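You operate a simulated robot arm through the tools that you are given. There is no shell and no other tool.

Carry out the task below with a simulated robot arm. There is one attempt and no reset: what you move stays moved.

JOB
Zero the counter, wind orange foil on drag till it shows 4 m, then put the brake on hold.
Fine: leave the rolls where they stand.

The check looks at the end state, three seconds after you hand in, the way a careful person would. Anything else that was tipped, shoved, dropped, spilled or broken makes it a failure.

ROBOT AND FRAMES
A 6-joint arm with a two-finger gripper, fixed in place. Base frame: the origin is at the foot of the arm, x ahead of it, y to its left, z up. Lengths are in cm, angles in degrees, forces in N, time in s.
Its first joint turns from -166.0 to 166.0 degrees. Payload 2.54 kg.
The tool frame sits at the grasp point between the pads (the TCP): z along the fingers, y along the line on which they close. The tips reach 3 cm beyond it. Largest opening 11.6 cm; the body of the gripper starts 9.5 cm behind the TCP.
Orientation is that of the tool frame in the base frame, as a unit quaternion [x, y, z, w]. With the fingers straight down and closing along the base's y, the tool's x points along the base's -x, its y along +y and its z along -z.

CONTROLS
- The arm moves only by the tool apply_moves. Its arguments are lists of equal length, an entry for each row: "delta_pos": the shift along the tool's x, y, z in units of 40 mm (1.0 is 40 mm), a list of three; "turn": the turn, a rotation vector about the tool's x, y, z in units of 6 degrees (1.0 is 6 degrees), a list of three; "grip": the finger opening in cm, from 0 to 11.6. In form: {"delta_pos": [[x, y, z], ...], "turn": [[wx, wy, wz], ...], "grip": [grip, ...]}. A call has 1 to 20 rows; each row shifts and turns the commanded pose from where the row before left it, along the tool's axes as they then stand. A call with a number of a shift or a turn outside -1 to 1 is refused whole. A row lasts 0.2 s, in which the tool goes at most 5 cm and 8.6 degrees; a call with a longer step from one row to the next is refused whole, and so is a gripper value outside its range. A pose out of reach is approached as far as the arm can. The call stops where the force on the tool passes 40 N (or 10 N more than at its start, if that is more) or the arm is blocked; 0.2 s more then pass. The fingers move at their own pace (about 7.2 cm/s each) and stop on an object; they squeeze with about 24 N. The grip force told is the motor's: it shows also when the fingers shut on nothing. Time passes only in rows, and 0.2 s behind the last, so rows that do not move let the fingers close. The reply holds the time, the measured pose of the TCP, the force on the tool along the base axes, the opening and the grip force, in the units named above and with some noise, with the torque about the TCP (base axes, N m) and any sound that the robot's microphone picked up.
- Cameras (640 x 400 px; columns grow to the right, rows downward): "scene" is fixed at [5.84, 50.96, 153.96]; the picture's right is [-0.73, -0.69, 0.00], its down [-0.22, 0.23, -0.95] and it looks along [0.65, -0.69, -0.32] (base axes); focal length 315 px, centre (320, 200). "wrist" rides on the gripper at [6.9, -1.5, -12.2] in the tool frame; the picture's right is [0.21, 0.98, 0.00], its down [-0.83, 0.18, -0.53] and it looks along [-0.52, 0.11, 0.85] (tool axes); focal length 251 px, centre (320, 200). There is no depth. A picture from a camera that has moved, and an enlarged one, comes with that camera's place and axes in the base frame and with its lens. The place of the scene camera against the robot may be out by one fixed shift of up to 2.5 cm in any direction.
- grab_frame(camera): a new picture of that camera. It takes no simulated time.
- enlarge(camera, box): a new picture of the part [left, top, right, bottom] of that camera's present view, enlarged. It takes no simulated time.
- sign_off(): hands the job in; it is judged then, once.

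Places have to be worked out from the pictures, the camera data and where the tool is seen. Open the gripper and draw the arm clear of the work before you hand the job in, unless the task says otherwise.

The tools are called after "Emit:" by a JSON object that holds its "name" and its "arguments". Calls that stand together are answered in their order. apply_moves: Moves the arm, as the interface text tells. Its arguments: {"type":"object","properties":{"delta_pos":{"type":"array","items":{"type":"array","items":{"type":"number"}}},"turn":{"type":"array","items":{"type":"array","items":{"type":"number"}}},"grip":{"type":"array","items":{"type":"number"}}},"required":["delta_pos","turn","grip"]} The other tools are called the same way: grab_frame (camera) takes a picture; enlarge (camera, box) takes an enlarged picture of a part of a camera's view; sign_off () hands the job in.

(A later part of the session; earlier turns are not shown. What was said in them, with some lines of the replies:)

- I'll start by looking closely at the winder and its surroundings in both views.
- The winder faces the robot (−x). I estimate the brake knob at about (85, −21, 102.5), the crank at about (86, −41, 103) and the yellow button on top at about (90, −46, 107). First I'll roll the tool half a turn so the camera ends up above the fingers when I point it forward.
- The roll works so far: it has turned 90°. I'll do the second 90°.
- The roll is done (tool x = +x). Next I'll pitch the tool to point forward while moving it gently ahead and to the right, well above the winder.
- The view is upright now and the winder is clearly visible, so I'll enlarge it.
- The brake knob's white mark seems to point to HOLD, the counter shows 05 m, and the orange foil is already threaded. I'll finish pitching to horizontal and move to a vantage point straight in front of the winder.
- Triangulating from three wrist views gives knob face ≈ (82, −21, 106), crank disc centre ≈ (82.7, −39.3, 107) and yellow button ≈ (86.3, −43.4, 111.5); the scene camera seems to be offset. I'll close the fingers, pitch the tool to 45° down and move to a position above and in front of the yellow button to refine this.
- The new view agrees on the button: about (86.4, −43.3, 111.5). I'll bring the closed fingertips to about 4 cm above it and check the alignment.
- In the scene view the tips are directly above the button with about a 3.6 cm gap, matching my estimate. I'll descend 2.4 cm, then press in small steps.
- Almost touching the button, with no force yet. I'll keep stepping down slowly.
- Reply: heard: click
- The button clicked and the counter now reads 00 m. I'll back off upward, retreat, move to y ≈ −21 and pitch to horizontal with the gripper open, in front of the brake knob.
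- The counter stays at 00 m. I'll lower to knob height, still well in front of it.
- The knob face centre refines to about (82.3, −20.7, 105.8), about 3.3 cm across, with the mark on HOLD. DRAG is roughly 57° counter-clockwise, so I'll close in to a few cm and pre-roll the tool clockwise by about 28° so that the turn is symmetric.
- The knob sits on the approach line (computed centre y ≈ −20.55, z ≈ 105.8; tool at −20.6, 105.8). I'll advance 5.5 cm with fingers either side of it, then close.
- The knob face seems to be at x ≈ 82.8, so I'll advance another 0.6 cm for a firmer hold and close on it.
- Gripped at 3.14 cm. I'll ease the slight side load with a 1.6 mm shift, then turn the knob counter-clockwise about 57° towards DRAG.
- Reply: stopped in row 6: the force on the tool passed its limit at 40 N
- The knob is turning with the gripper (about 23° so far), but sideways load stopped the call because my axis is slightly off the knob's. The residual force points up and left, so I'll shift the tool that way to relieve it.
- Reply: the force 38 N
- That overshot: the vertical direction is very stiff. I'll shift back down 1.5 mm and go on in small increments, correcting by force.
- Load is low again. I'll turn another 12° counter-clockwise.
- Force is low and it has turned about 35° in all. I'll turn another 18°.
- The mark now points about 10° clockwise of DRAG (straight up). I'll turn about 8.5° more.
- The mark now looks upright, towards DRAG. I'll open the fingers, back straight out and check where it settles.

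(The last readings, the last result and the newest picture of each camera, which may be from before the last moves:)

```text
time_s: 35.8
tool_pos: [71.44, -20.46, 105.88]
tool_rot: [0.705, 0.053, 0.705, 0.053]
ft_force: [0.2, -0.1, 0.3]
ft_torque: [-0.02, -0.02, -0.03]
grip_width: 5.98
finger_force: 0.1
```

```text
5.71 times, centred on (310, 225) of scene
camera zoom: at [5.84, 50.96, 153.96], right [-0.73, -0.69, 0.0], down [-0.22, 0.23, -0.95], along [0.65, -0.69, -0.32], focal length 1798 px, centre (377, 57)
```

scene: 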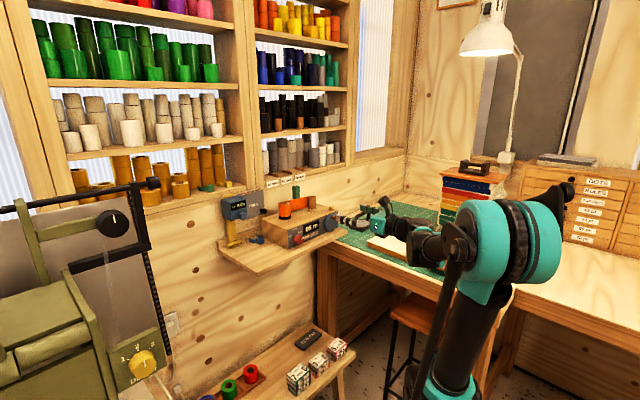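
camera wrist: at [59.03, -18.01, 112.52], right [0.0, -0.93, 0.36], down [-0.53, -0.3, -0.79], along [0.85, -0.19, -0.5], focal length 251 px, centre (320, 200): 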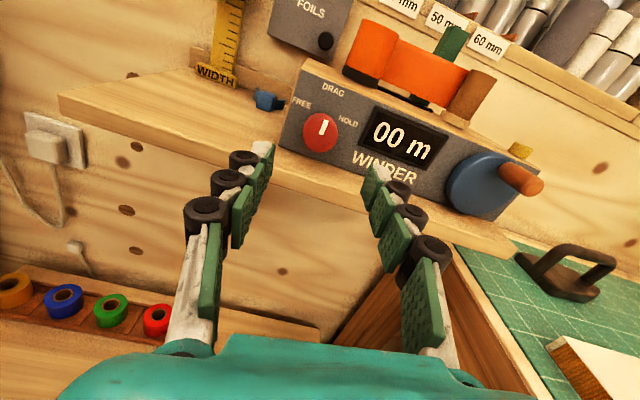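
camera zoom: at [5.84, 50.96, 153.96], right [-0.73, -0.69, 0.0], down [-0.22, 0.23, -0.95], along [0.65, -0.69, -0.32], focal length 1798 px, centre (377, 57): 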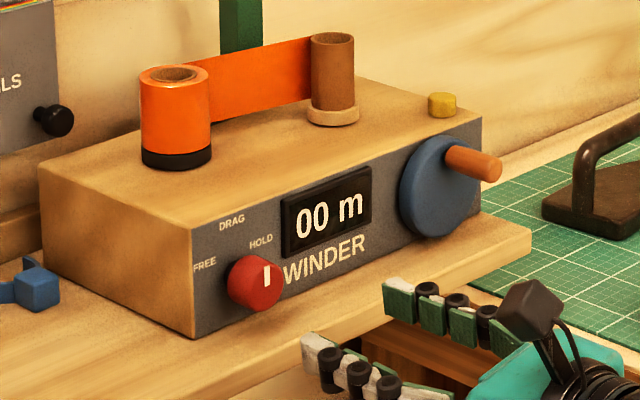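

The mark rests on DRAG and the counter still reads 00 m. Next I'll level the roll and move in front of the crank to measure it.

Emit:
{"name": "apply_moves", "arguments": {"delta_pos": [[0, 0, -0.3], [0, 0, -0.3], [0.05, 0.77, 0], [0.05, 0.77, 0], [0.05, 0.77, 0], [0.05, 0.77, 0], [0.05, 0.77, 0], [0.05, 0.77, 0], [0, 0, 0]], "turn": [[0, 0, 1], [0, 0, 0.45], [0, 0, 0], [0, 0, 0], [0, 0, 0], [0, 0, 0], [0, 0, 0], [0, 0, 0], [0, 0, 0]], "grip": [6, 6, 6, 6, 6, 6, 6, 6, 6]}}

Emit:
{"name": "grab_frame", "arguments": {"camera": "wrist"}}

Emit:
{"name": "enlarge", "arguments": {"camera": "wrist", "box": [260, 90, 420, 190]}}

Emit:
{"name": "enlarge", "arguments": {"camera": "scene", "box": [280, 180, 360, 240]}}

```text
time_s: 37.8
tool_pos: [69.01, -39.02, 106.97]
tool_rot: [0.707, 0.001, 0.707, -0.001]
ft_force: [-0.3, 0.0, -0.2]
ft_torque: [0.01, 0.0, -0.04]
grip_width: 5.99
finger_force: 0.1
```

```text
taken
camera wrist: at [56.69, -37.54, 114.08], right [0.0, -0.98, 0.22], down [-0.53, -0.18, -0.83], along [0.85, -0.11, -0.52], focal length 251 px, centre (320, 200)
```

wrist: 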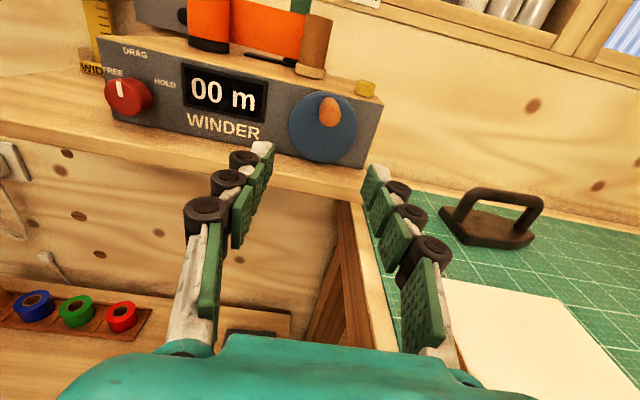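

```text
4.00 times, centred on (340, 140) of wrist
camera zoom: at [56.69, -37.54, 114.08], right [0.0, -0.98, 0.22], down [-0.53, -0.18, -0.83], along [0.85, -0.11, -0.52], focal length 1006 px, centre (240, 440)
```

zoom: 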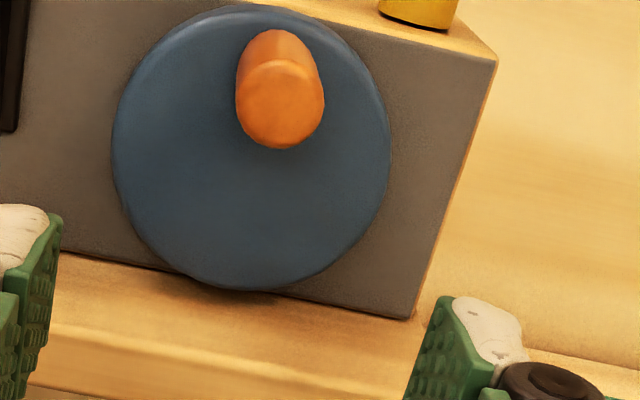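

```text
6.67 times, centred on (320, 210) of scene
camera zoom: at [5.84, 50.96, 153.96], right [-0.73, -0.69, 0.0], down [-0.22, 0.23, -0.95], along [0.65, -0.69, -0.32], focal length 2098 px, centre (320, 133)
```

zoom: 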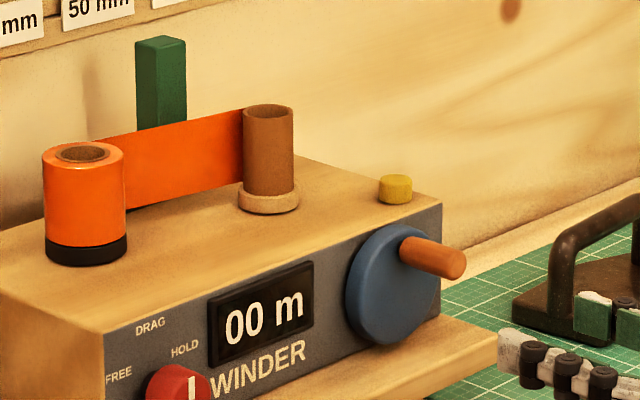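

The crank centre is about (y −39.6, z 106.5) with its disc face at x ≈ 83.8. The handle is at the top at radius ≈ 2.4 cm, about 1.9 cm thick, reaching out to x ≈ 79.1. I'll push it clockwise with closed fingers chasing it round the circle, which avoids over-constraining it; first I'll place the fingertips left of the handle.

Emit:
{"name": "apply_moves", "arguments": {"delta_pos": [[-0.06, -0.23, 0], [-0.06, -0.23, 0], [0, 0, 0], [0, 0, 0], [0, 0, 0.5625], [0, 0, 0.5625], [0, 0, 0.5625], [0, 0, 0.5625], [0, 0, 0]], "turn": [[0, 0, 0], [0, 0, 0], [0, 0, 0], [0, 0, 0], [0, 0, 0], [0, 0, 0], [0, 0, 0], [0, 0, 0], [0, 0, 0]], "grip": [0, 0, 0, 0, 0, 0, 0, 0, 0]}}

Emit:
{"name": "grab_frame", "arguments": {"camera": "wrist"}}

Emit:
{"name": "enlarge", "arguments": {"camera": "wrist", "box": [240, 90, 400, 190]}}

Emit:
{"name": "enlarge", "arguments": {"camera": "scene", "box": [280, 180, 360, 240]}}

```text
time_s: 39.8
tool_pos: [77.98, -37.08, 106.62]
tool_rot: [0.707, 0.0, 0.707, 0.0]
ft_force: [-0.4, -0.1, -0.7]
ft_torque: [0.0, -0.01, -0.04]
grip_width: 0.03
finger_force: 23.6
```

```text
taken
camera wrist: at [65.7, -35.62, 113.55], right [0.0, -0.98, 0.22], down [-0.53, -0.18, -0.83], along [0.85, -0.11, -0.52], focal length 251 px, centre (320, 200)
```

wrist: 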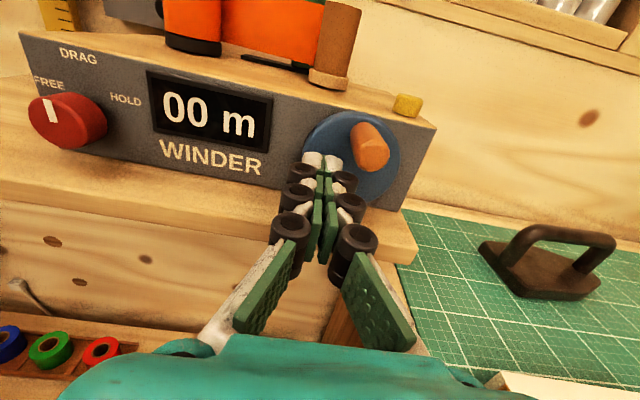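

```text
4.00 times, centred on (320, 140) of wrist
camera zoom: at [65.7, -35.62, 113.55], right [0.0, -0.98, 0.22], down [-0.53, -0.18, -0.83], along [0.85, -0.11, -0.52], focal length 1006 px, centre (320, 440)
```

zoom: 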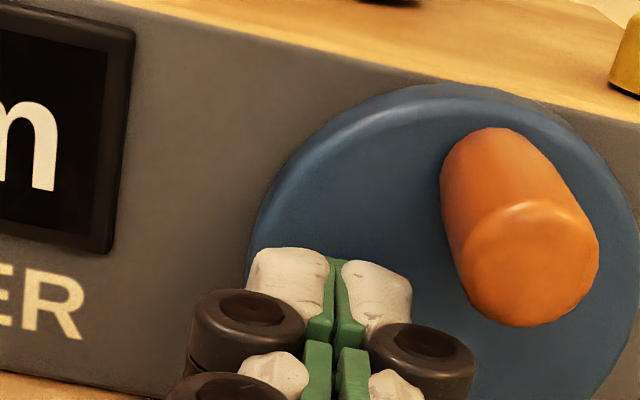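

```text
6.67 times, centred on (320, 210) of scene
camera zoom: at [5.84, 50.96, 153.96], right [-0.73, -0.69, 0.0], down [-0.22, 0.23, -0.95], along [0.65, -0.69, -0.32], focal length 2098 px, centre (320, 133)
```

zoom: 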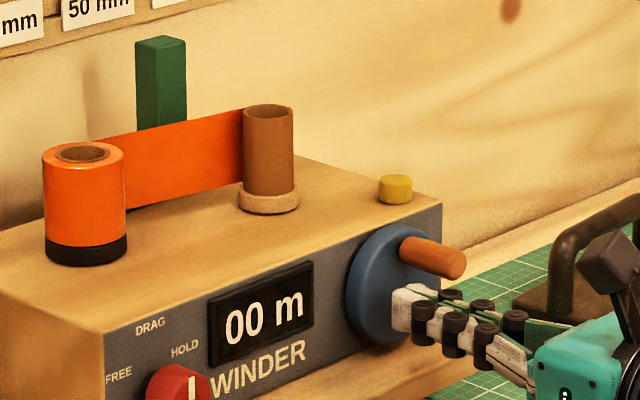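

Fingertips are clear, to the left of the handle. I'll sweep the first third of a turn clockwise and see how the crank and counter respond.

Emit:
{"name": "apply_moves", "arguments": {"delta_pos": [[0.1854, 0.0294, 0], [0.1674, 0.0852, 0], [0.1326, 0.1326, 0], [0.0852, 0.1674, 0], [0.0294, 0.1854, 0], [-0.0294, 0.1854, 0], [-0.0852, 0.1674, 0]], "turn": [[0, 0, 0], [0, 0, 0], [0, 0, 0], [0, 0, 0], [0, 0, 0], [0, 0, 0], [0, 0, 0]], "grip": [0, 0, 0, 0, 0, 0, 0]}}

Emit:
{"name": "grab_frame", "arguments": {"camera": "wrist"}}

Emit:
{"name": "enlarge", "arguments": {"camera": "scene", "box": [270, 180, 350, 240]}}

```text
time_s: 41.4
tool_pos: [78.06, -40.94, 108.44]
tool_rot: [0.707, 0.0, 0.707, 0.0]
ft_force: [-0.2, -1.4, 0.9]
ft_torque: [-0.01, 0.03, -0.02]
grip_width: 0.03
finger_force: 23.7
```

```text
taken
camera wrist: at [65.58, -39.46, 115.48], right [0.0, -0.98, 0.22], down [-0.53, -0.18, -0.83], along [0.85, -0.11, -0.52], focal length 251 px, centre (320, 200)
```

wrist: 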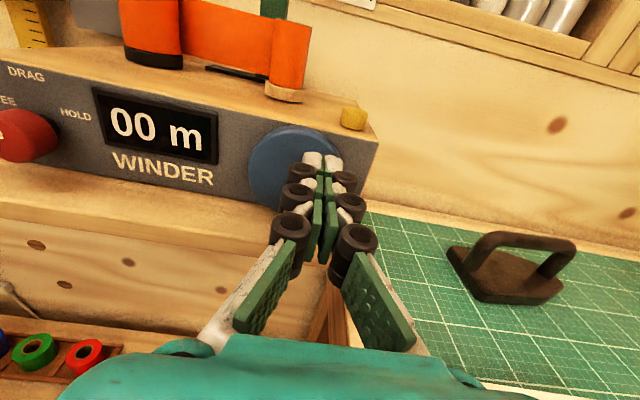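

```text
6.67 times, centred on (310, 210) of scene
camera zoom: at [5.84, 50.96, 153.96], right [-0.73, -0.69, 0.0], down [-0.22, 0.23, -0.95], along [0.65, -0.69, -0.32], focal length 2098 px, centre (387, 133)
```

zoom: 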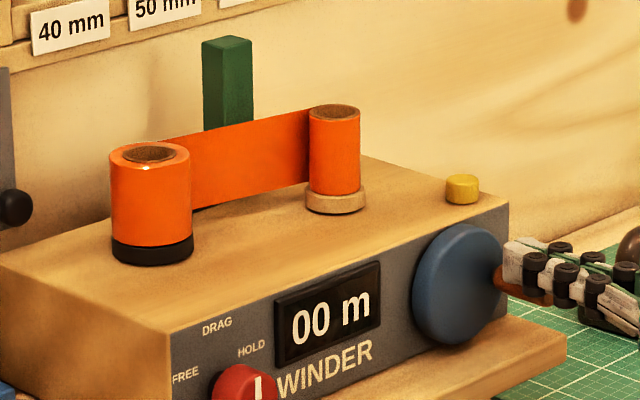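

The crank turns easily and the core is now winding orange foil, so clockwise is right. I'll continue round, watching the counter.

Emit:
{"name": "apply_moves", "arguments": {"delta_pos": [[-0.1326, 0.1326, 0], [-0.1674, 0.0852, 0], [-0.1854, 0.0294, 0], [-0.1854, -0.0294, 0], [-0.1674, -0.0852, 0], [-0.1326, -0.1326, 0], [-0.0852, -0.1674, 0], [-0.0294, -0.1854, 0]], "turn": [[0, 0, 0], [0, 0, 0], [0, 0, 0], [0, 0, 0], [0, 0, 0], [0, 0, 0], [0, 0, 0], [0, 0, 0]], "grip": [0, 0, 0, 0, 0, 0, 0, 0]}}

Emit:
{"name": "grab_frame", "arguments": {"camera": "wrist"}}

Emit:
{"name": "enlarge", "arguments": {"camera": "scene", "box": [270, 180, 350, 240]}}

```text
time_s: 43.2
tool_pos: [78.01, -39.6, 104.09]
tool_rot: [0.707, 0.001, 0.707, -0.001]
ft_force: [0.4, -0.7, 0.8]
ft_torque: [0.01, -0.01, -0.01]
grip_width: 0.0
finger_force: 23.9
```

```text
taken
camera wrist: at [65.66, -38.07, 111.15], right [0.0, -0.98, 0.22], down [-0.53, -0.18, -0.83], along [0.85, -0.11, -0.52], focal length 251 px, centre (320, 200)
```

wrist: 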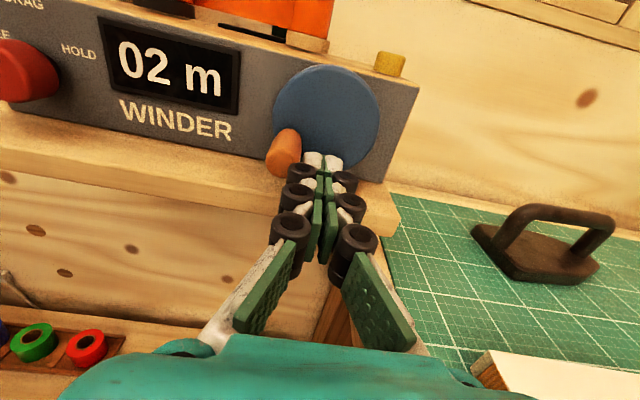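

```text
6.67 times, centred on (310, 210) of scene
camera zoom: at [5.84, 50.96, 153.96], right [-0.73, -0.69, 0.0], down [-0.22, 0.23, -0.95], along [0.65, -0.69, -0.32], focal length 2098 px, centre (387, 133)
```

zoom: 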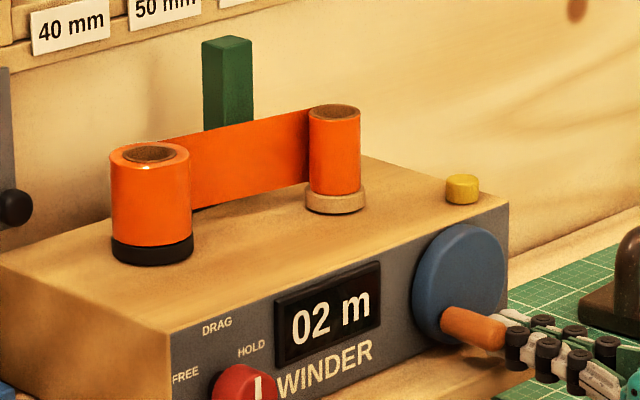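

It reads 02 m with the handle at about 240°, suggesting about 3 m per turn. I'll go on in smaller steps and check.

Emit:
{"name": "apply_moves", "arguments": {"delta_pos": [[0.0294, -0.1854, 0], [0.0852, -0.1674, 0], [0.1326, -0.1326, 0], [0.1674, -0.0852, 0], [0.1854, -0.0294, 0], [0.1854, 0.0294, 0]], "turn": [[0, 0, 0], [0, 0, 0], [0, 0, 0], [0, 0, 0], [0, 0, 0], [0, 0, 0]], "grip": [0, 0, 0, 0, 0, 0]}}

Emit:
{"name": "grab_frame", "arguments": {"camera": "wrist"}}

Emit:
{"name": "enlarge", "arguments": {"camera": "scene", "box": [270, 180, 350, 240]}}

```text
time_s: 44.6
tool_pos: [77.97, -37.31, 107.32]
tool_rot: [0.707, 0.001, 0.708, 0.0]
ft_force: [-0.4, 0.3, 0.0]
ft_torque: [0.02, 0.0, -0.01]
grip_width: 0.01
finger_force: 28.5
```

```text
taken
camera wrist: at [65.66, -35.76, 114.33], right [0.0, -0.98, 0.22], down [-0.53, -0.18, -0.83], along [0.85, -0.11, -0.52], focal length 251 px, centre (320, 200)
```

wrist: 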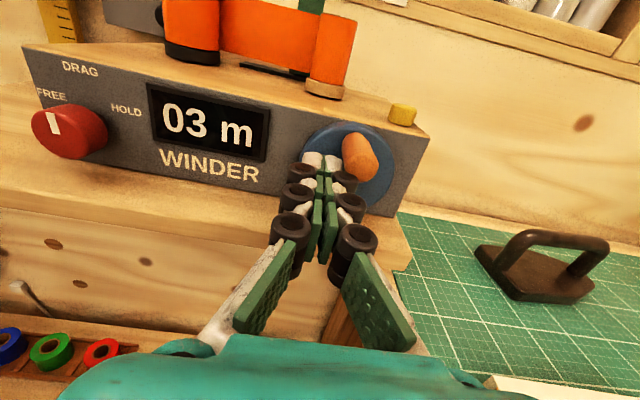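

```text
6.67 times, centred on (310, 210) of scene
camera zoom: at [5.84, 50.96, 153.96], right [-0.73, -0.69, 0.0], down [-0.22, 0.23, -0.95], along [0.65, -0.69, -0.32], focal length 2098 px, centre (387, 133)
```

zoom: 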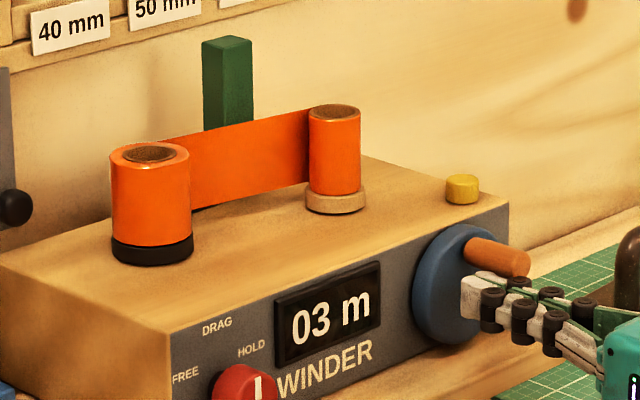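

03 m with the handle about at the top again. I'll continue 72° and check.

Emit:
{"name": "apply_moves", "arguments": {"delta_pos": [[0.1674, 0.0852, 0], [0.1326, 0.1326, 0], [0.0852, 0.1674, 0], [0.0294, 0.1854, 0]], "turn": [[0, 0, 0], [0, 0, 0], [0, 0, 0], [0, 0, 0]], "grip": [0, 0, 0, 0]}}

Emit:
{"name": "enlarge", "arguments": {"camera": "scene", "box": [270, 180, 350, 240]}}

Emit:
{"name": "grab_frame", "arguments": {"camera": "wrist"}}

```text
time_s: 45.6
tool_pos: [78.03, -39.51, 108.84]
tool_rot: [0.707, 0.001, 0.707, -0.001]
ft_force: [0.3, 0.2, 0.7]
ft_torque: [-0.01, 0.01, 0.0]
grip_width: 0.0
finger_force: 28.1
```

```text
6.67 times, centred on (310, 210) of scene
camera zoom: at [5.84, 50.96, 153.96], right [-0.73, -0.69, 0.0], down [-0.22, 0.23, -0.95], along [0.65, -0.69, -0.32], focal length 2098 px, centre (387, 133)
```

zoom: 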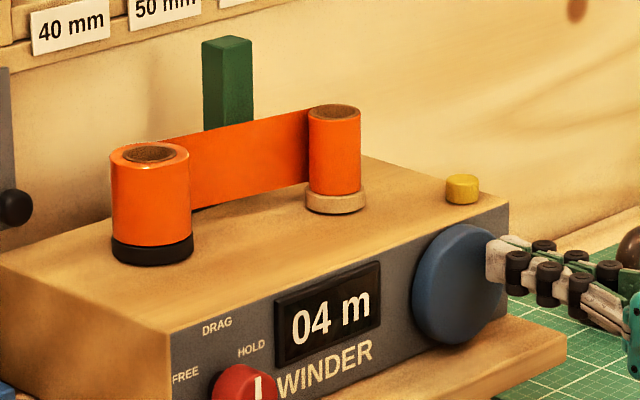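

```text
taken
camera wrist: at [65.68, -38.02, 115.97], right [0.0, -0.98, 0.22], down [-0.53, -0.18, -0.83], along [0.85, -0.11, -0.52], focal length 251 px, centre (320, 200)
```

wrist: 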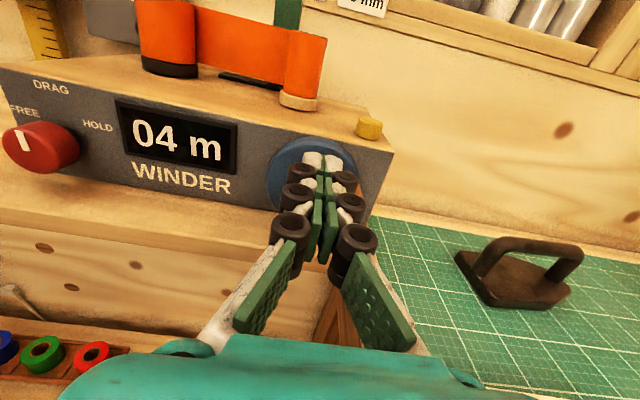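

The counter shows 04 m, so I stop here. I'll ease the fingers off the handle, back straight out and confirm it stays at 04.

Emit:
{"name": "apply_moves", "arguments": {"delta_pos": [[0, -0.1, 0], [0, 0, -0.5], [0, 0, -0.5], [0, 0, -0.5], [0, 0, -0.5], [0, 0, 0]], "turn": [[0, 0, 0], [0, 0, 0], [0, 0, 0], [0, 0, 0], [0, 0, 0], [0, 0, 0]], "grip": [0, 0, 0, 0, 0, 0]}}

Emit:
{"name": "enlarge", "arguments": {"camera": "scene", "box": [270, 180, 350, 240]}}

Emit:
{"name": "grab_frame", "arguments": {"camera": "wrist"}}

```text
time_s: 47.0
tool_pos: [70.03, -39.09, 108.89]
tool_rot: [0.707, 0.002, 0.707, -0.001]
ft_force: [0.2, 0.2, -0.6]
ft_torque: [-0.02, 0.04, 0.03]
grip_width: 0.01
finger_force: 28.6
```

```text
6.67 times, centred on (310, 210) of scene
camera zoom: at [5.84, 50.96, 153.96], right [-0.73, -0.69, 0.0], down [-0.22, 0.23, -0.95], along [0.65, -0.69, -0.32], focal length 2098 px, centre (387, 133)
```

zoom: 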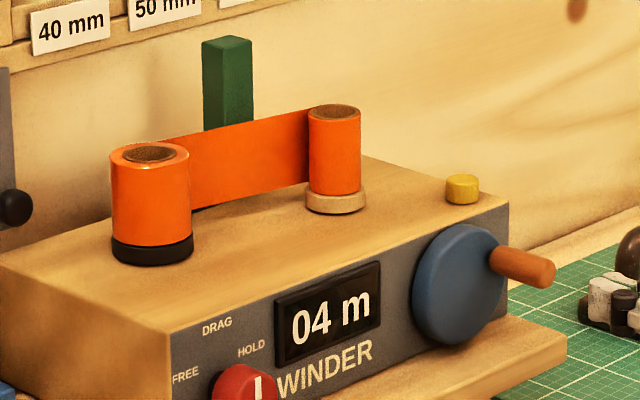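

```text
taken
camera wrist: at [57.64, -37.65, 115.93], right [0.0, -0.98, 0.22], down [-0.53, -0.18, -0.83], along [0.85, -0.11, -0.52], focal length 251 px, centre (320, 200)
```

wrist: 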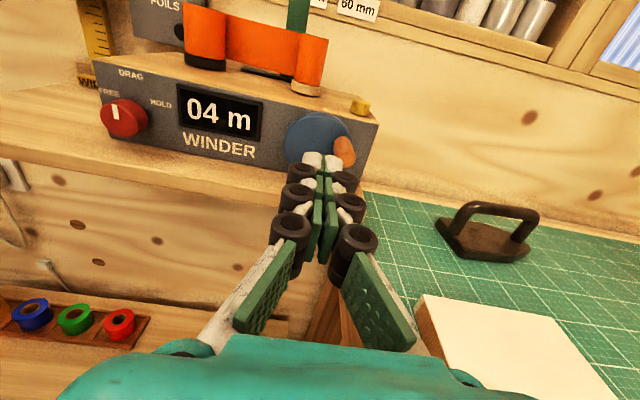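

It stays at 04 m. Now I'll go back to the brake knob: open the fingers, align with its axis (y ≈ −20.55, z ≈ 105.87) and pre-roll counter-clockwise 30° this time.

Emit:
{"name": "apply_moves", "arguments": {"delta_pos": [[-0.108, -0.662, 0], [-0.108, -0.662, 0], [-0.108, -0.662, 0], [-0.108, -0.662, 0], [-0.108, -0.662, 0], [-0.108, -0.662, 0], [-0.108, -0.662, 0], [0, 0, 0], [0, 0, 0], [0, 0, 0], [0, 0, 0], [0, 0, 0], [0, 0, 0]], "turn": [[0, 0, 0], [0, 0, 0], [0, 0, 0], [0, 0, 0], [0, 0, 0], [0, 0, 0], [0, 0, 0], [0, 0, -1], [0, 0, -1], [0, 0, -1], [0, 0, -1], [0, 0, -1], [0, 0, 0]], "grip": [0, 0, 0, 0, 6, 6, 6, 6, 6, 6, 6, 6, 6]}}

Emit:
{"name": "grab_frame", "arguments": {"camera": "wrist"}}

```text
time_s: 49.8
tool_pos: [69.94, -20.59, 105.93]
tool_rot: [0.683, 0.184, 0.683, 0.183]
ft_force: [0.2, 0.2, 1.2]
ft_torque: [0.04, -0.01, -0.01]
grip_width: 6.0
finger_force: 0.1
```

```text
taken
camera wrist: at [57.62, -15.84, 111.25], right [0.0, -0.74, 0.68], down [-0.53, -0.57, -0.62], along [0.85, -0.36, -0.39], focal length 251 px, centre (320, 200)
```

wrist: 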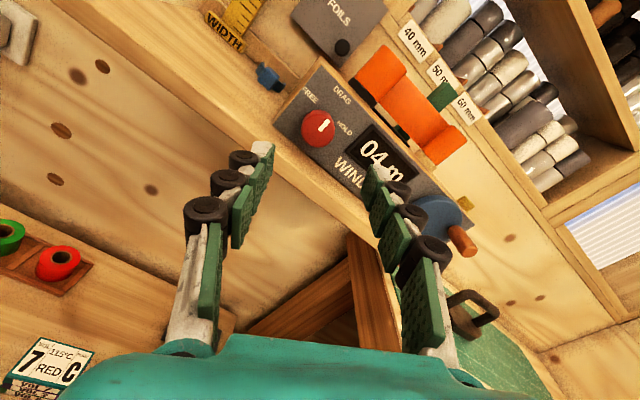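

I'll zoom in on the knob's mark to check it hasn't moved.

Emit:
{"name": "enlarge", "arguments": {"camera": "wrist", "box": [270, 60, 390, 150]}}

Emit:
{"name": "enlarge", "arguments": {"camera": "scene", "box": [270, 200, 330, 250]}}

```text
4.44 times, centred on (330, 105) of wrist
camera zoom: at [57.62, -15.84, 111.25], right [0.0, -0.74, 0.68], down [-0.53, -0.57, -0.62], along [0.85, -0.36, -0.39], focal length 1118 px, centre (276, 622)
```

zoom: 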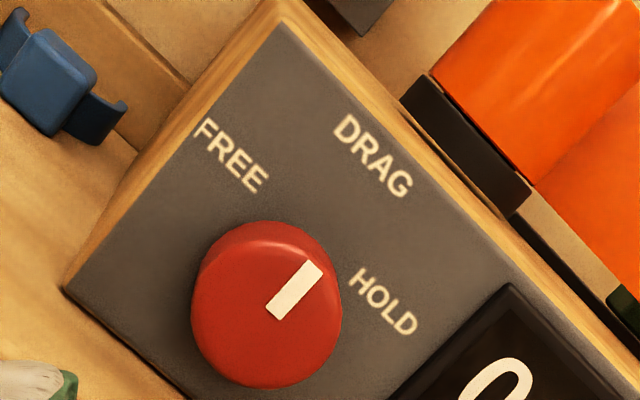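

```text
8.00 times, centred on (300, 225) of scene
camera zoom: at [5.84, 50.96, 153.96], right [-0.73, -0.69, 0.0], down [-0.22, 0.23, -0.95], along [0.65, -0.69, -0.32], focal length 2517 px, centre (480, 0)
```

zoom: 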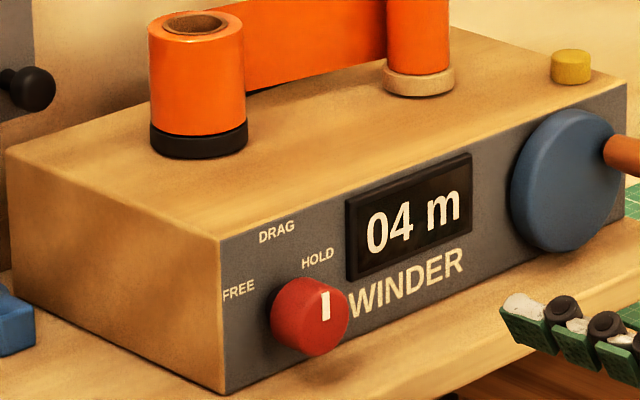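

The mark is still on DRAG. I'll advance with fingers either side of the knob.

Emit:
{"name": "apply_moves", "arguments": {"delta_pos": [[0, 0, 0.45], [0, 0, 0.45], [0, 0, 0.45], [0, 0, 0.45], [0, 0, 0.45], [0, 0, 0.35], [0, 0, 0.2], [0, 0, 0.04], [0, 0, 0]], "turn": [[0, 0, 0], [0, 0, 0], [0, 0, 0], [0, 0, 0], [0, 0, 0], [0, 0, 0], [0, 0, 0], [0, 0, 0], [0, 0, 0]], "grip": [6, 6, 6, 6, 6, 6, 6, 6, 6]}}

Emit:
{"name": "enlarge", "arguments": {"camera": "wrist", "box": [240, 100, 400, 220]}}

```text
time_s: 51.8
tool_pos: [81.27, -20.63, 106.03]
tool_rot: [0.683, 0.184, 0.683, 0.183]
ft_force: [-0.3, 0.6, -0.5]
ft_torque: [0.04, 0.0, 0.01]
grip_width: 5.99
finger_force: 0.0
```

```text
3.33 times, centred on (320, 160) of wrist
camera zoom: at [68.99, -15.83, 111.28], right [0.0, -0.74, 0.67], down [-0.53, -0.57, -0.62], along [0.85, -0.36, -0.39], focal length 838 px, centre (320, 333)
```

zoom: 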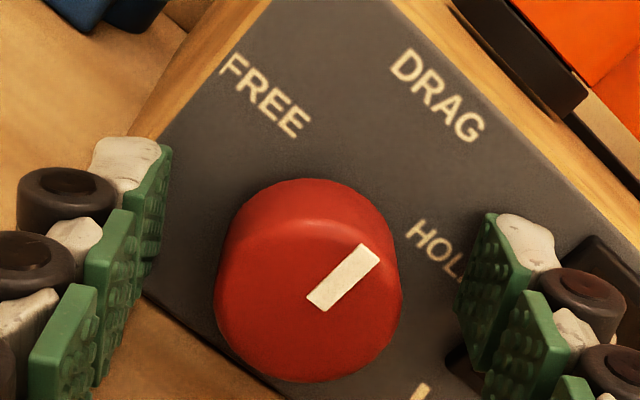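

The knob is about 1.7 mm left of centre between the fingers. I'll shift to centre it, then close.

Emit:
{"name": "apply_moves", "arguments": {"delta_pos": [[0, -0.042, 0], [0, 0, 0], [0, 0, 0], [0, 0, 0], [0, 0, 0], [0, 0, 0]], "turn": [[0, 0, 0], [0, 0, 0], [0, 0, 0], [0, 0, 0], [0, 0, 0], [0, 0, 0]], "grip": [6, 6, 2.5, 2.5, 2.5, 2.5]}}

```text
time_s: 53.2
tool_pos: [81.32, -20.47, 105.88]
tool_rot: [0.683, 0.184, 0.683, 0.183]
ft_force: [0.9, -0.3, 1.5]
ft_torque: [0.01, -0.03, -0.01]
grip_width: 3.15
finger_force: 44.8
```

Gripped with almost no side load. I'll turn clockwise 18° towards HOLD and read the force.

Emit:
{"name": "apply_moves", "arguments": {"delta_pos": [[0, 0, 0], [0, 0, 0], [0, 0, 0], [0, 0, 0]], "turn": [[0, 0, 1], [0, 0, 1], [0, 0, 1], [0, 0, 0]], "grip": [2.5, 2.5, 2.5, 2.5]}}

```text
time_s: 54.2
tool_pos: [81.34, -20.53, 105.96]
tool_rot: [0.703, 0.072, 0.704, 0.073]
ft_force: [4.9, -9.3, 15.9]
ft_torque: [-0.05, -0.3, -0.24]
grip_width: 3.16
finger_force: 45.1
```

Some load is building (about 16 N up, 9 N right). I'll nudge the tool to relieve it and turn 12° more.

Emit:
{"name": "apply_moves", "arguments": {"delta_pos": [[0.017, 0.025, 0], [0, 0, 0], [0, 0, 0], [0, 0, 0]], "turn": [[0, 0, 0], [0, 0, 1], [0, 0, 1], [0, 0, 0]], "grip": [2.5, 2.5, 2.5, 2.5]}}

```text
time_s: 55.2
tool_pos: [81.24, -20.61, 105.86]
tool_rot: [0.707, 0.0, 0.707, 0.0]
ft_force: [-0.8, -8.9, -8.7]
ft_torque: [-0.06, 0.22, -0.21]
grip_width: 3.15
finger_force: 45.0
```

Load is fine, about 30° turned. I'll make a small correction and turn another 12°.

Emit:
{"name": "apply_moves", "arguments": {"delta_pos": [[-0.01, 0.025, 0], [0, 0, 0], [0, 0, 0], [0, 0, 0]], "turn": [[0, 0, 0], [0, 0, 1], [0, 0, 1], [0, 0, 0]], "grip": [2.5, 2.5, 2.5, 2.5]}}

```text
time_s: 56.2
tool_pos: [81.31, -20.7, 105.81]
tool_rot: [0.703, -0.074, 0.703, -0.074]
ft_force: [7.8, -5.7, 12.5]
ft_torque: [0.0, -0.32, -0.13]
grip_width: 3.14
finger_force: 44.9
```

Emit:
{"name": "apply_moves", "arguments": {"delta_pos": [[0.013, 0.012, 0], [0, 0, 0], [0, 0, 0], [0, 0, 0]], "turn": [[0, 0, 0], [0, 0, 1], [0, 0, 1], [0, 0, 0]], "grip": [2.5, 2.5, 2.5, 2.5]}}

Emit:
{"name": "enlarge", "arguments": {"camera": "wrist", "box": [240, 100, 400, 220]}}

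Emit:
{"name": "enlarge", "arguments": {"camera": "scene", "box": [270, 200, 330, 250]}}

```text
time_s: 57.2
tool_pos: [81.41, -20.73, 105.83]
tool_rot: [0.692, -0.147, 0.691, -0.147]
ft_force: [-0.2, -6.2, -9.8]
ft_torque: [-0.03, 0.24, -0.15]
grip_width: 3.15
finger_force: 45.1
```

```text
3.33 times, centred on (320, 160) of wrist
camera zoom: at [68.99, -22.14, 112.92], right [0.0, -0.98, -0.2], down [-0.53, 0.17, -0.83], along [0.85, 0.11, -0.52], focal length 838 px, centre (320, 333)
```

zoom: 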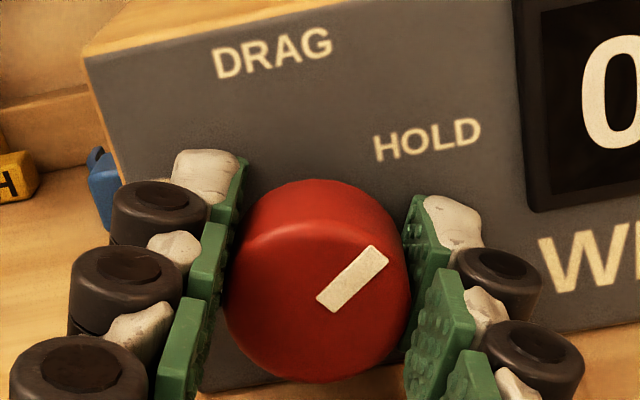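

```text
8.00 times, centred on (300, 225) of scene
camera zoom: at [5.84, 50.96, 153.96], right [-0.73, -0.69, 0.0], down [-0.22, 0.23, -0.95], along [0.65, -0.69, -0.32], focal length 2517 px, centre (480, 0)
```

zoom: 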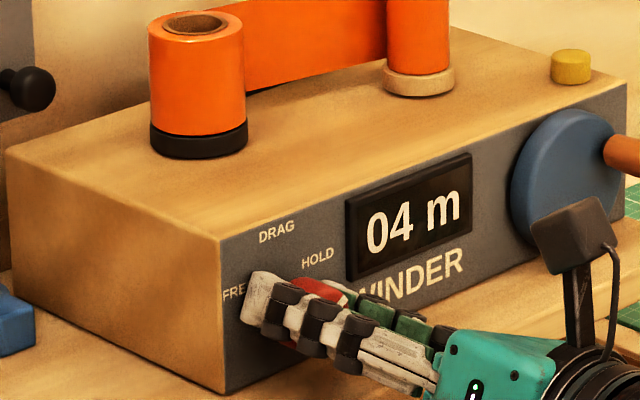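

54° turned; the original HOLD position matched a tool roll of about 28.5°, and I'm at 24°. I'll turn the last 4.8° with a small correction, then check.

Emit:
{"name": "apply_moves", "arguments": {"delta_pos": [[-0.01, 0.012, 0], [0, 0, 0], [0, 0, 0]], "turn": [[0, 0, 0], [0, 0, 0.8], [0, 0, 0]], "grip": [2.5, 2.5, 2.5]}}

Emit:
{"name": "enlarge", "arguments": {"camera": "wrist", "box": [240, 100, 400, 220]}}

```text
time_s: 58.0
tool_pos: [81.26, -20.85, 105.96]
tool_rot: [0.685, -0.176, 0.685, -0.176]
ft_force: [-6.2, -4.9, -3.9]
ft_torque: [0.01, 0.12, -0.09]
grip_width: 3.14
finger_force: 44.6
```

```text
3.33 times, centred on (320, 160) of wrist
camera zoom: at [68.99, -22.74, 112.76], right [0.0, -0.96, -0.28], down [-0.53, 0.24, -0.81], along [0.85, 0.15, -0.51], focal length 838 px, centre (320, 333)
```

zoom: 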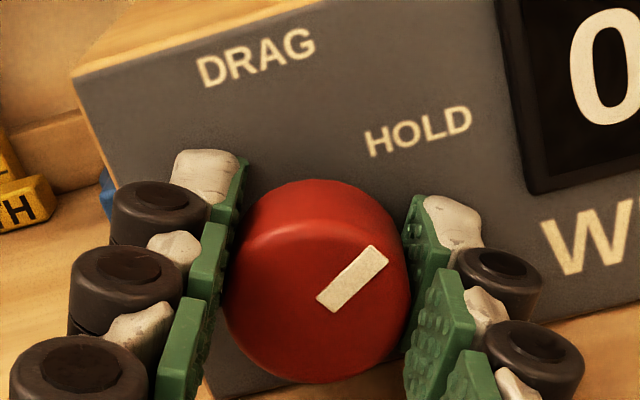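

The view now matches the picture from when the knob was first gripped on HOLD. I'll release, back straight out and verify.

Emit:
{"name": "apply_moves", "arguments": {"delta_pos": [[0, 0, 0], [0, 0, 0], [0, 0, 0], [0, 0, -0.5], [0, 0, -0.5], [0, 0, -0.5], [0, 0, -0.5], [0, 0, -0.5], [0, 0, -0.5], [0, 0, 0], [0, 0, 0]], "turn": [[0, 0, 0], [0, 0, 0], [0, 0, 0], [0, 0, 0], [0, 0, 0], [0, 0, 0], [0, 0, -1], [0, 0, -1], [0, 0, -1], [0, 0, -1], [0, 0, -0.8]], "grip": [6, 6, 6, 6, 6, 6, 6, 6, 6, 6, 6]}}

Emit:
{"name": "grab_frame", "arguments": {"camera": "wrist"}}

Emit:
{"name": "enlarge", "arguments": {"camera": "wrist", "box": [260, 80, 420, 200]}}

Emit:
{"name": "enlarge", "arguments": {"camera": "scene", "box": [270, 190, 350, 250]}}

```text
time_s: 60.4
tool_pos: [69.37, -20.73, 105.83]
tool_rot: [0.707, 0.001, 0.707, 0.0]
ft_force: [0.5, 0.0, -0.1]
ft_torque: [0.04, -0.02, -0.02]
grip_width: 5.98
finger_force: 0.2
```

```text
taken
camera wrist: at [56.97, -19.22, 112.92], right [0.0, -0.98, 0.22], down [-0.53, -0.18, -0.83], along [0.85, -0.11, -0.52], focal length 251 px, centre (320, 200)
```

wrist: 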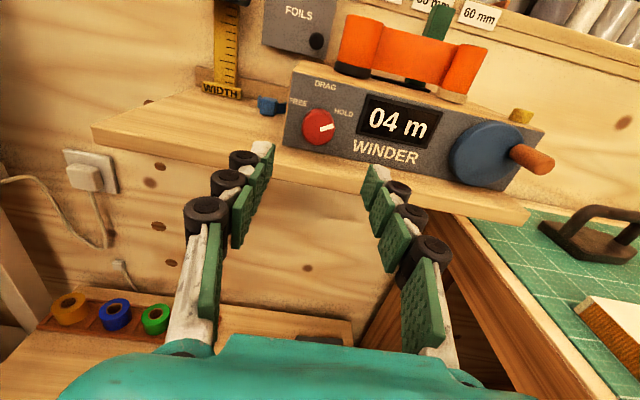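

```text
3.33 times, centred on (340, 140) of wrist
camera zoom: at [56.97, -19.22, 112.92], right [0.0, -0.98, 0.22], down [-0.53, -0.18, -0.83], along [0.85, -0.11, -0.52], focal length 838 px, centre (253, 400)
```

zoom: 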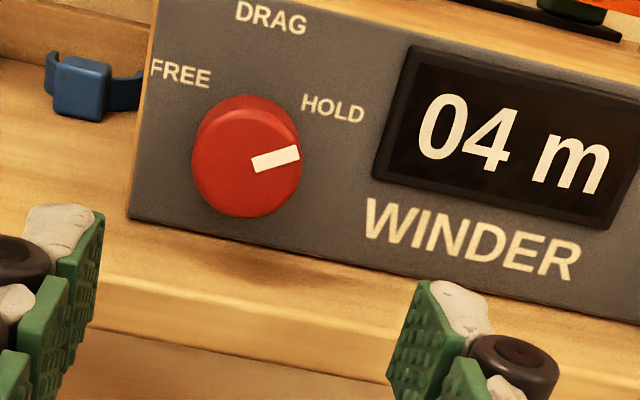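

```text
6.67 times, centred on (310, 220) of scene
camera zoom: at [5.84, 50.96, 153.96], right [-0.73, -0.69, 0.0], down [-0.22, 0.23, -0.95], along [0.65, -0.69, -0.32], focal length 2098 px, centre (387, 67)
```

zoom: 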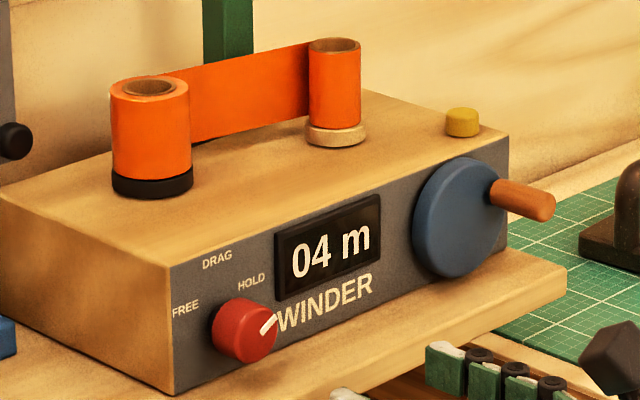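

The counter shows 04 m, the brake is on HOLD and nothing else has been disturbed. I'll open the gripper fully and draw the arm up and away.

Emit:
{"name": "apply_moves", "arguments": {"delta_pos": [[0, 0, -0.6], [0, 0, -0.6], [0.5, 0, -0.5], [0.6, 0, -0.3], [0.6, 0, 0], [0.6, 0, 0], [0.6, 0, 0], [0.6, 0, 0], [0, 0, 0]], "turn": [[0, 0, 0], [0, 0, 0], [0, 0, 0], [0, 0, 0], [0, 0, 0], [0, 0, 0], [0, 0, 0], [0, 0, 0], [0, 0, 0]], "grip": [9, 11.6, 11.6, 11.6, 11.6, 11.6, 11.6, 11.6, 11.6]}}

Emit:
{"name": "grab_frame", "arguments": {"camera": "scene"}}

Emit:
{"name": "enlarge", "arguments": {"camera": "wrist", "box": [200, 80, 440, 230]}}

Emit:
{"name": "enlarge", "arguments": {"camera": "scene", "box": [270, 190, 350, 250]}}

```text
time_s: 62.4
tool_pos: [61.37, -20.68, 119.91]
tool_rot: [0.707, 0.001, 0.708, 0.001]
ft_force: [-0.5, 0.0, 0.3]
ft_torque: [-0.01, 0.03, 0.01]
grip_width: 11.61
finger_force: 0.0
```

```text
taken
```

scene: 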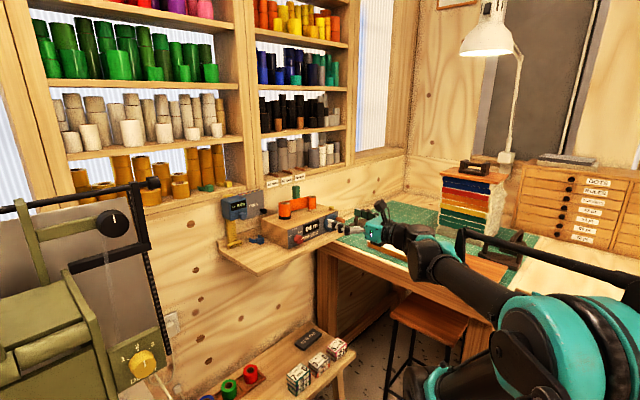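

```text
2.67 times, centred on (320, 155) of wrist
camera zoom: at [49.01, -19.22, 126.93], right [0.0, -0.98, 0.22], down [-0.53, -0.18, -0.83], along [0.85, -0.11, -0.52], focal length 670 px, centre (320, 320)
```

zoom: 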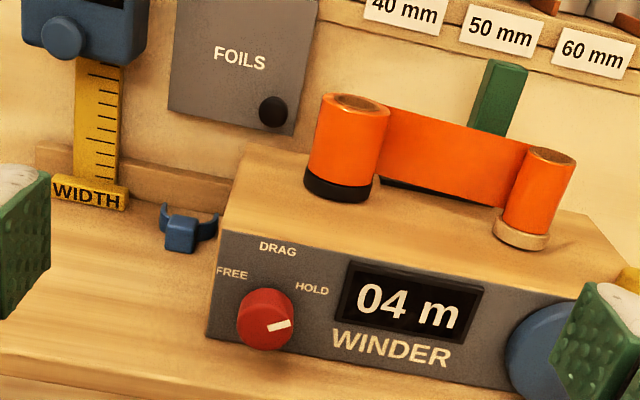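

```text
6.67 times, centred on (310, 220) of scene
camera zoom: at [5.84, 50.96, 153.96], right [-0.73, -0.69, 0.0], down [-0.22, 0.23, -0.95], along [0.65, -0.69, -0.32], focal length 2098 px, centre (387, 67)
```

zoom: 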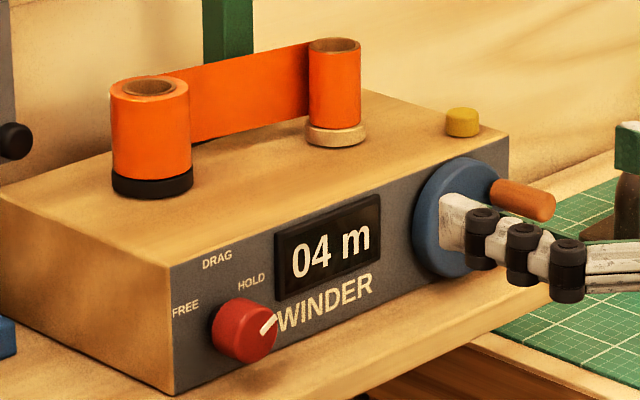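

The arm is clear at (61, −21, 120) with the gripper open. The counter shows 04 m, the brake mark is on HOLD, orange foil is wound on the core, and the rolls stand where they were, so I'm handing the job in.

Emit:
{"name": "sign_off", "arguments": {}}

```text
The job is handed in.
```

The job is done and handed in. The counter reads 04 m and the brake is on HOLD.

- **Zeroing:** pressing the yellow button took the counter from 05 m to 00 m.
- **Winding:** I set the brake to DRAG and turned the crank clockwise. Orange foil wound onto the core, and I stopped when the display first read 04 m. The display seems to show whole metres only, so the actual length may be slightly over 4 m.
- **Brake:** I turned it back to HOLD. The mark may sit a few degrees past where it was at the start.

The rolls are where they stood, and I saw nothing else moved or tipped in the final pictures. The gripper is open and the arm is clear of the winder.
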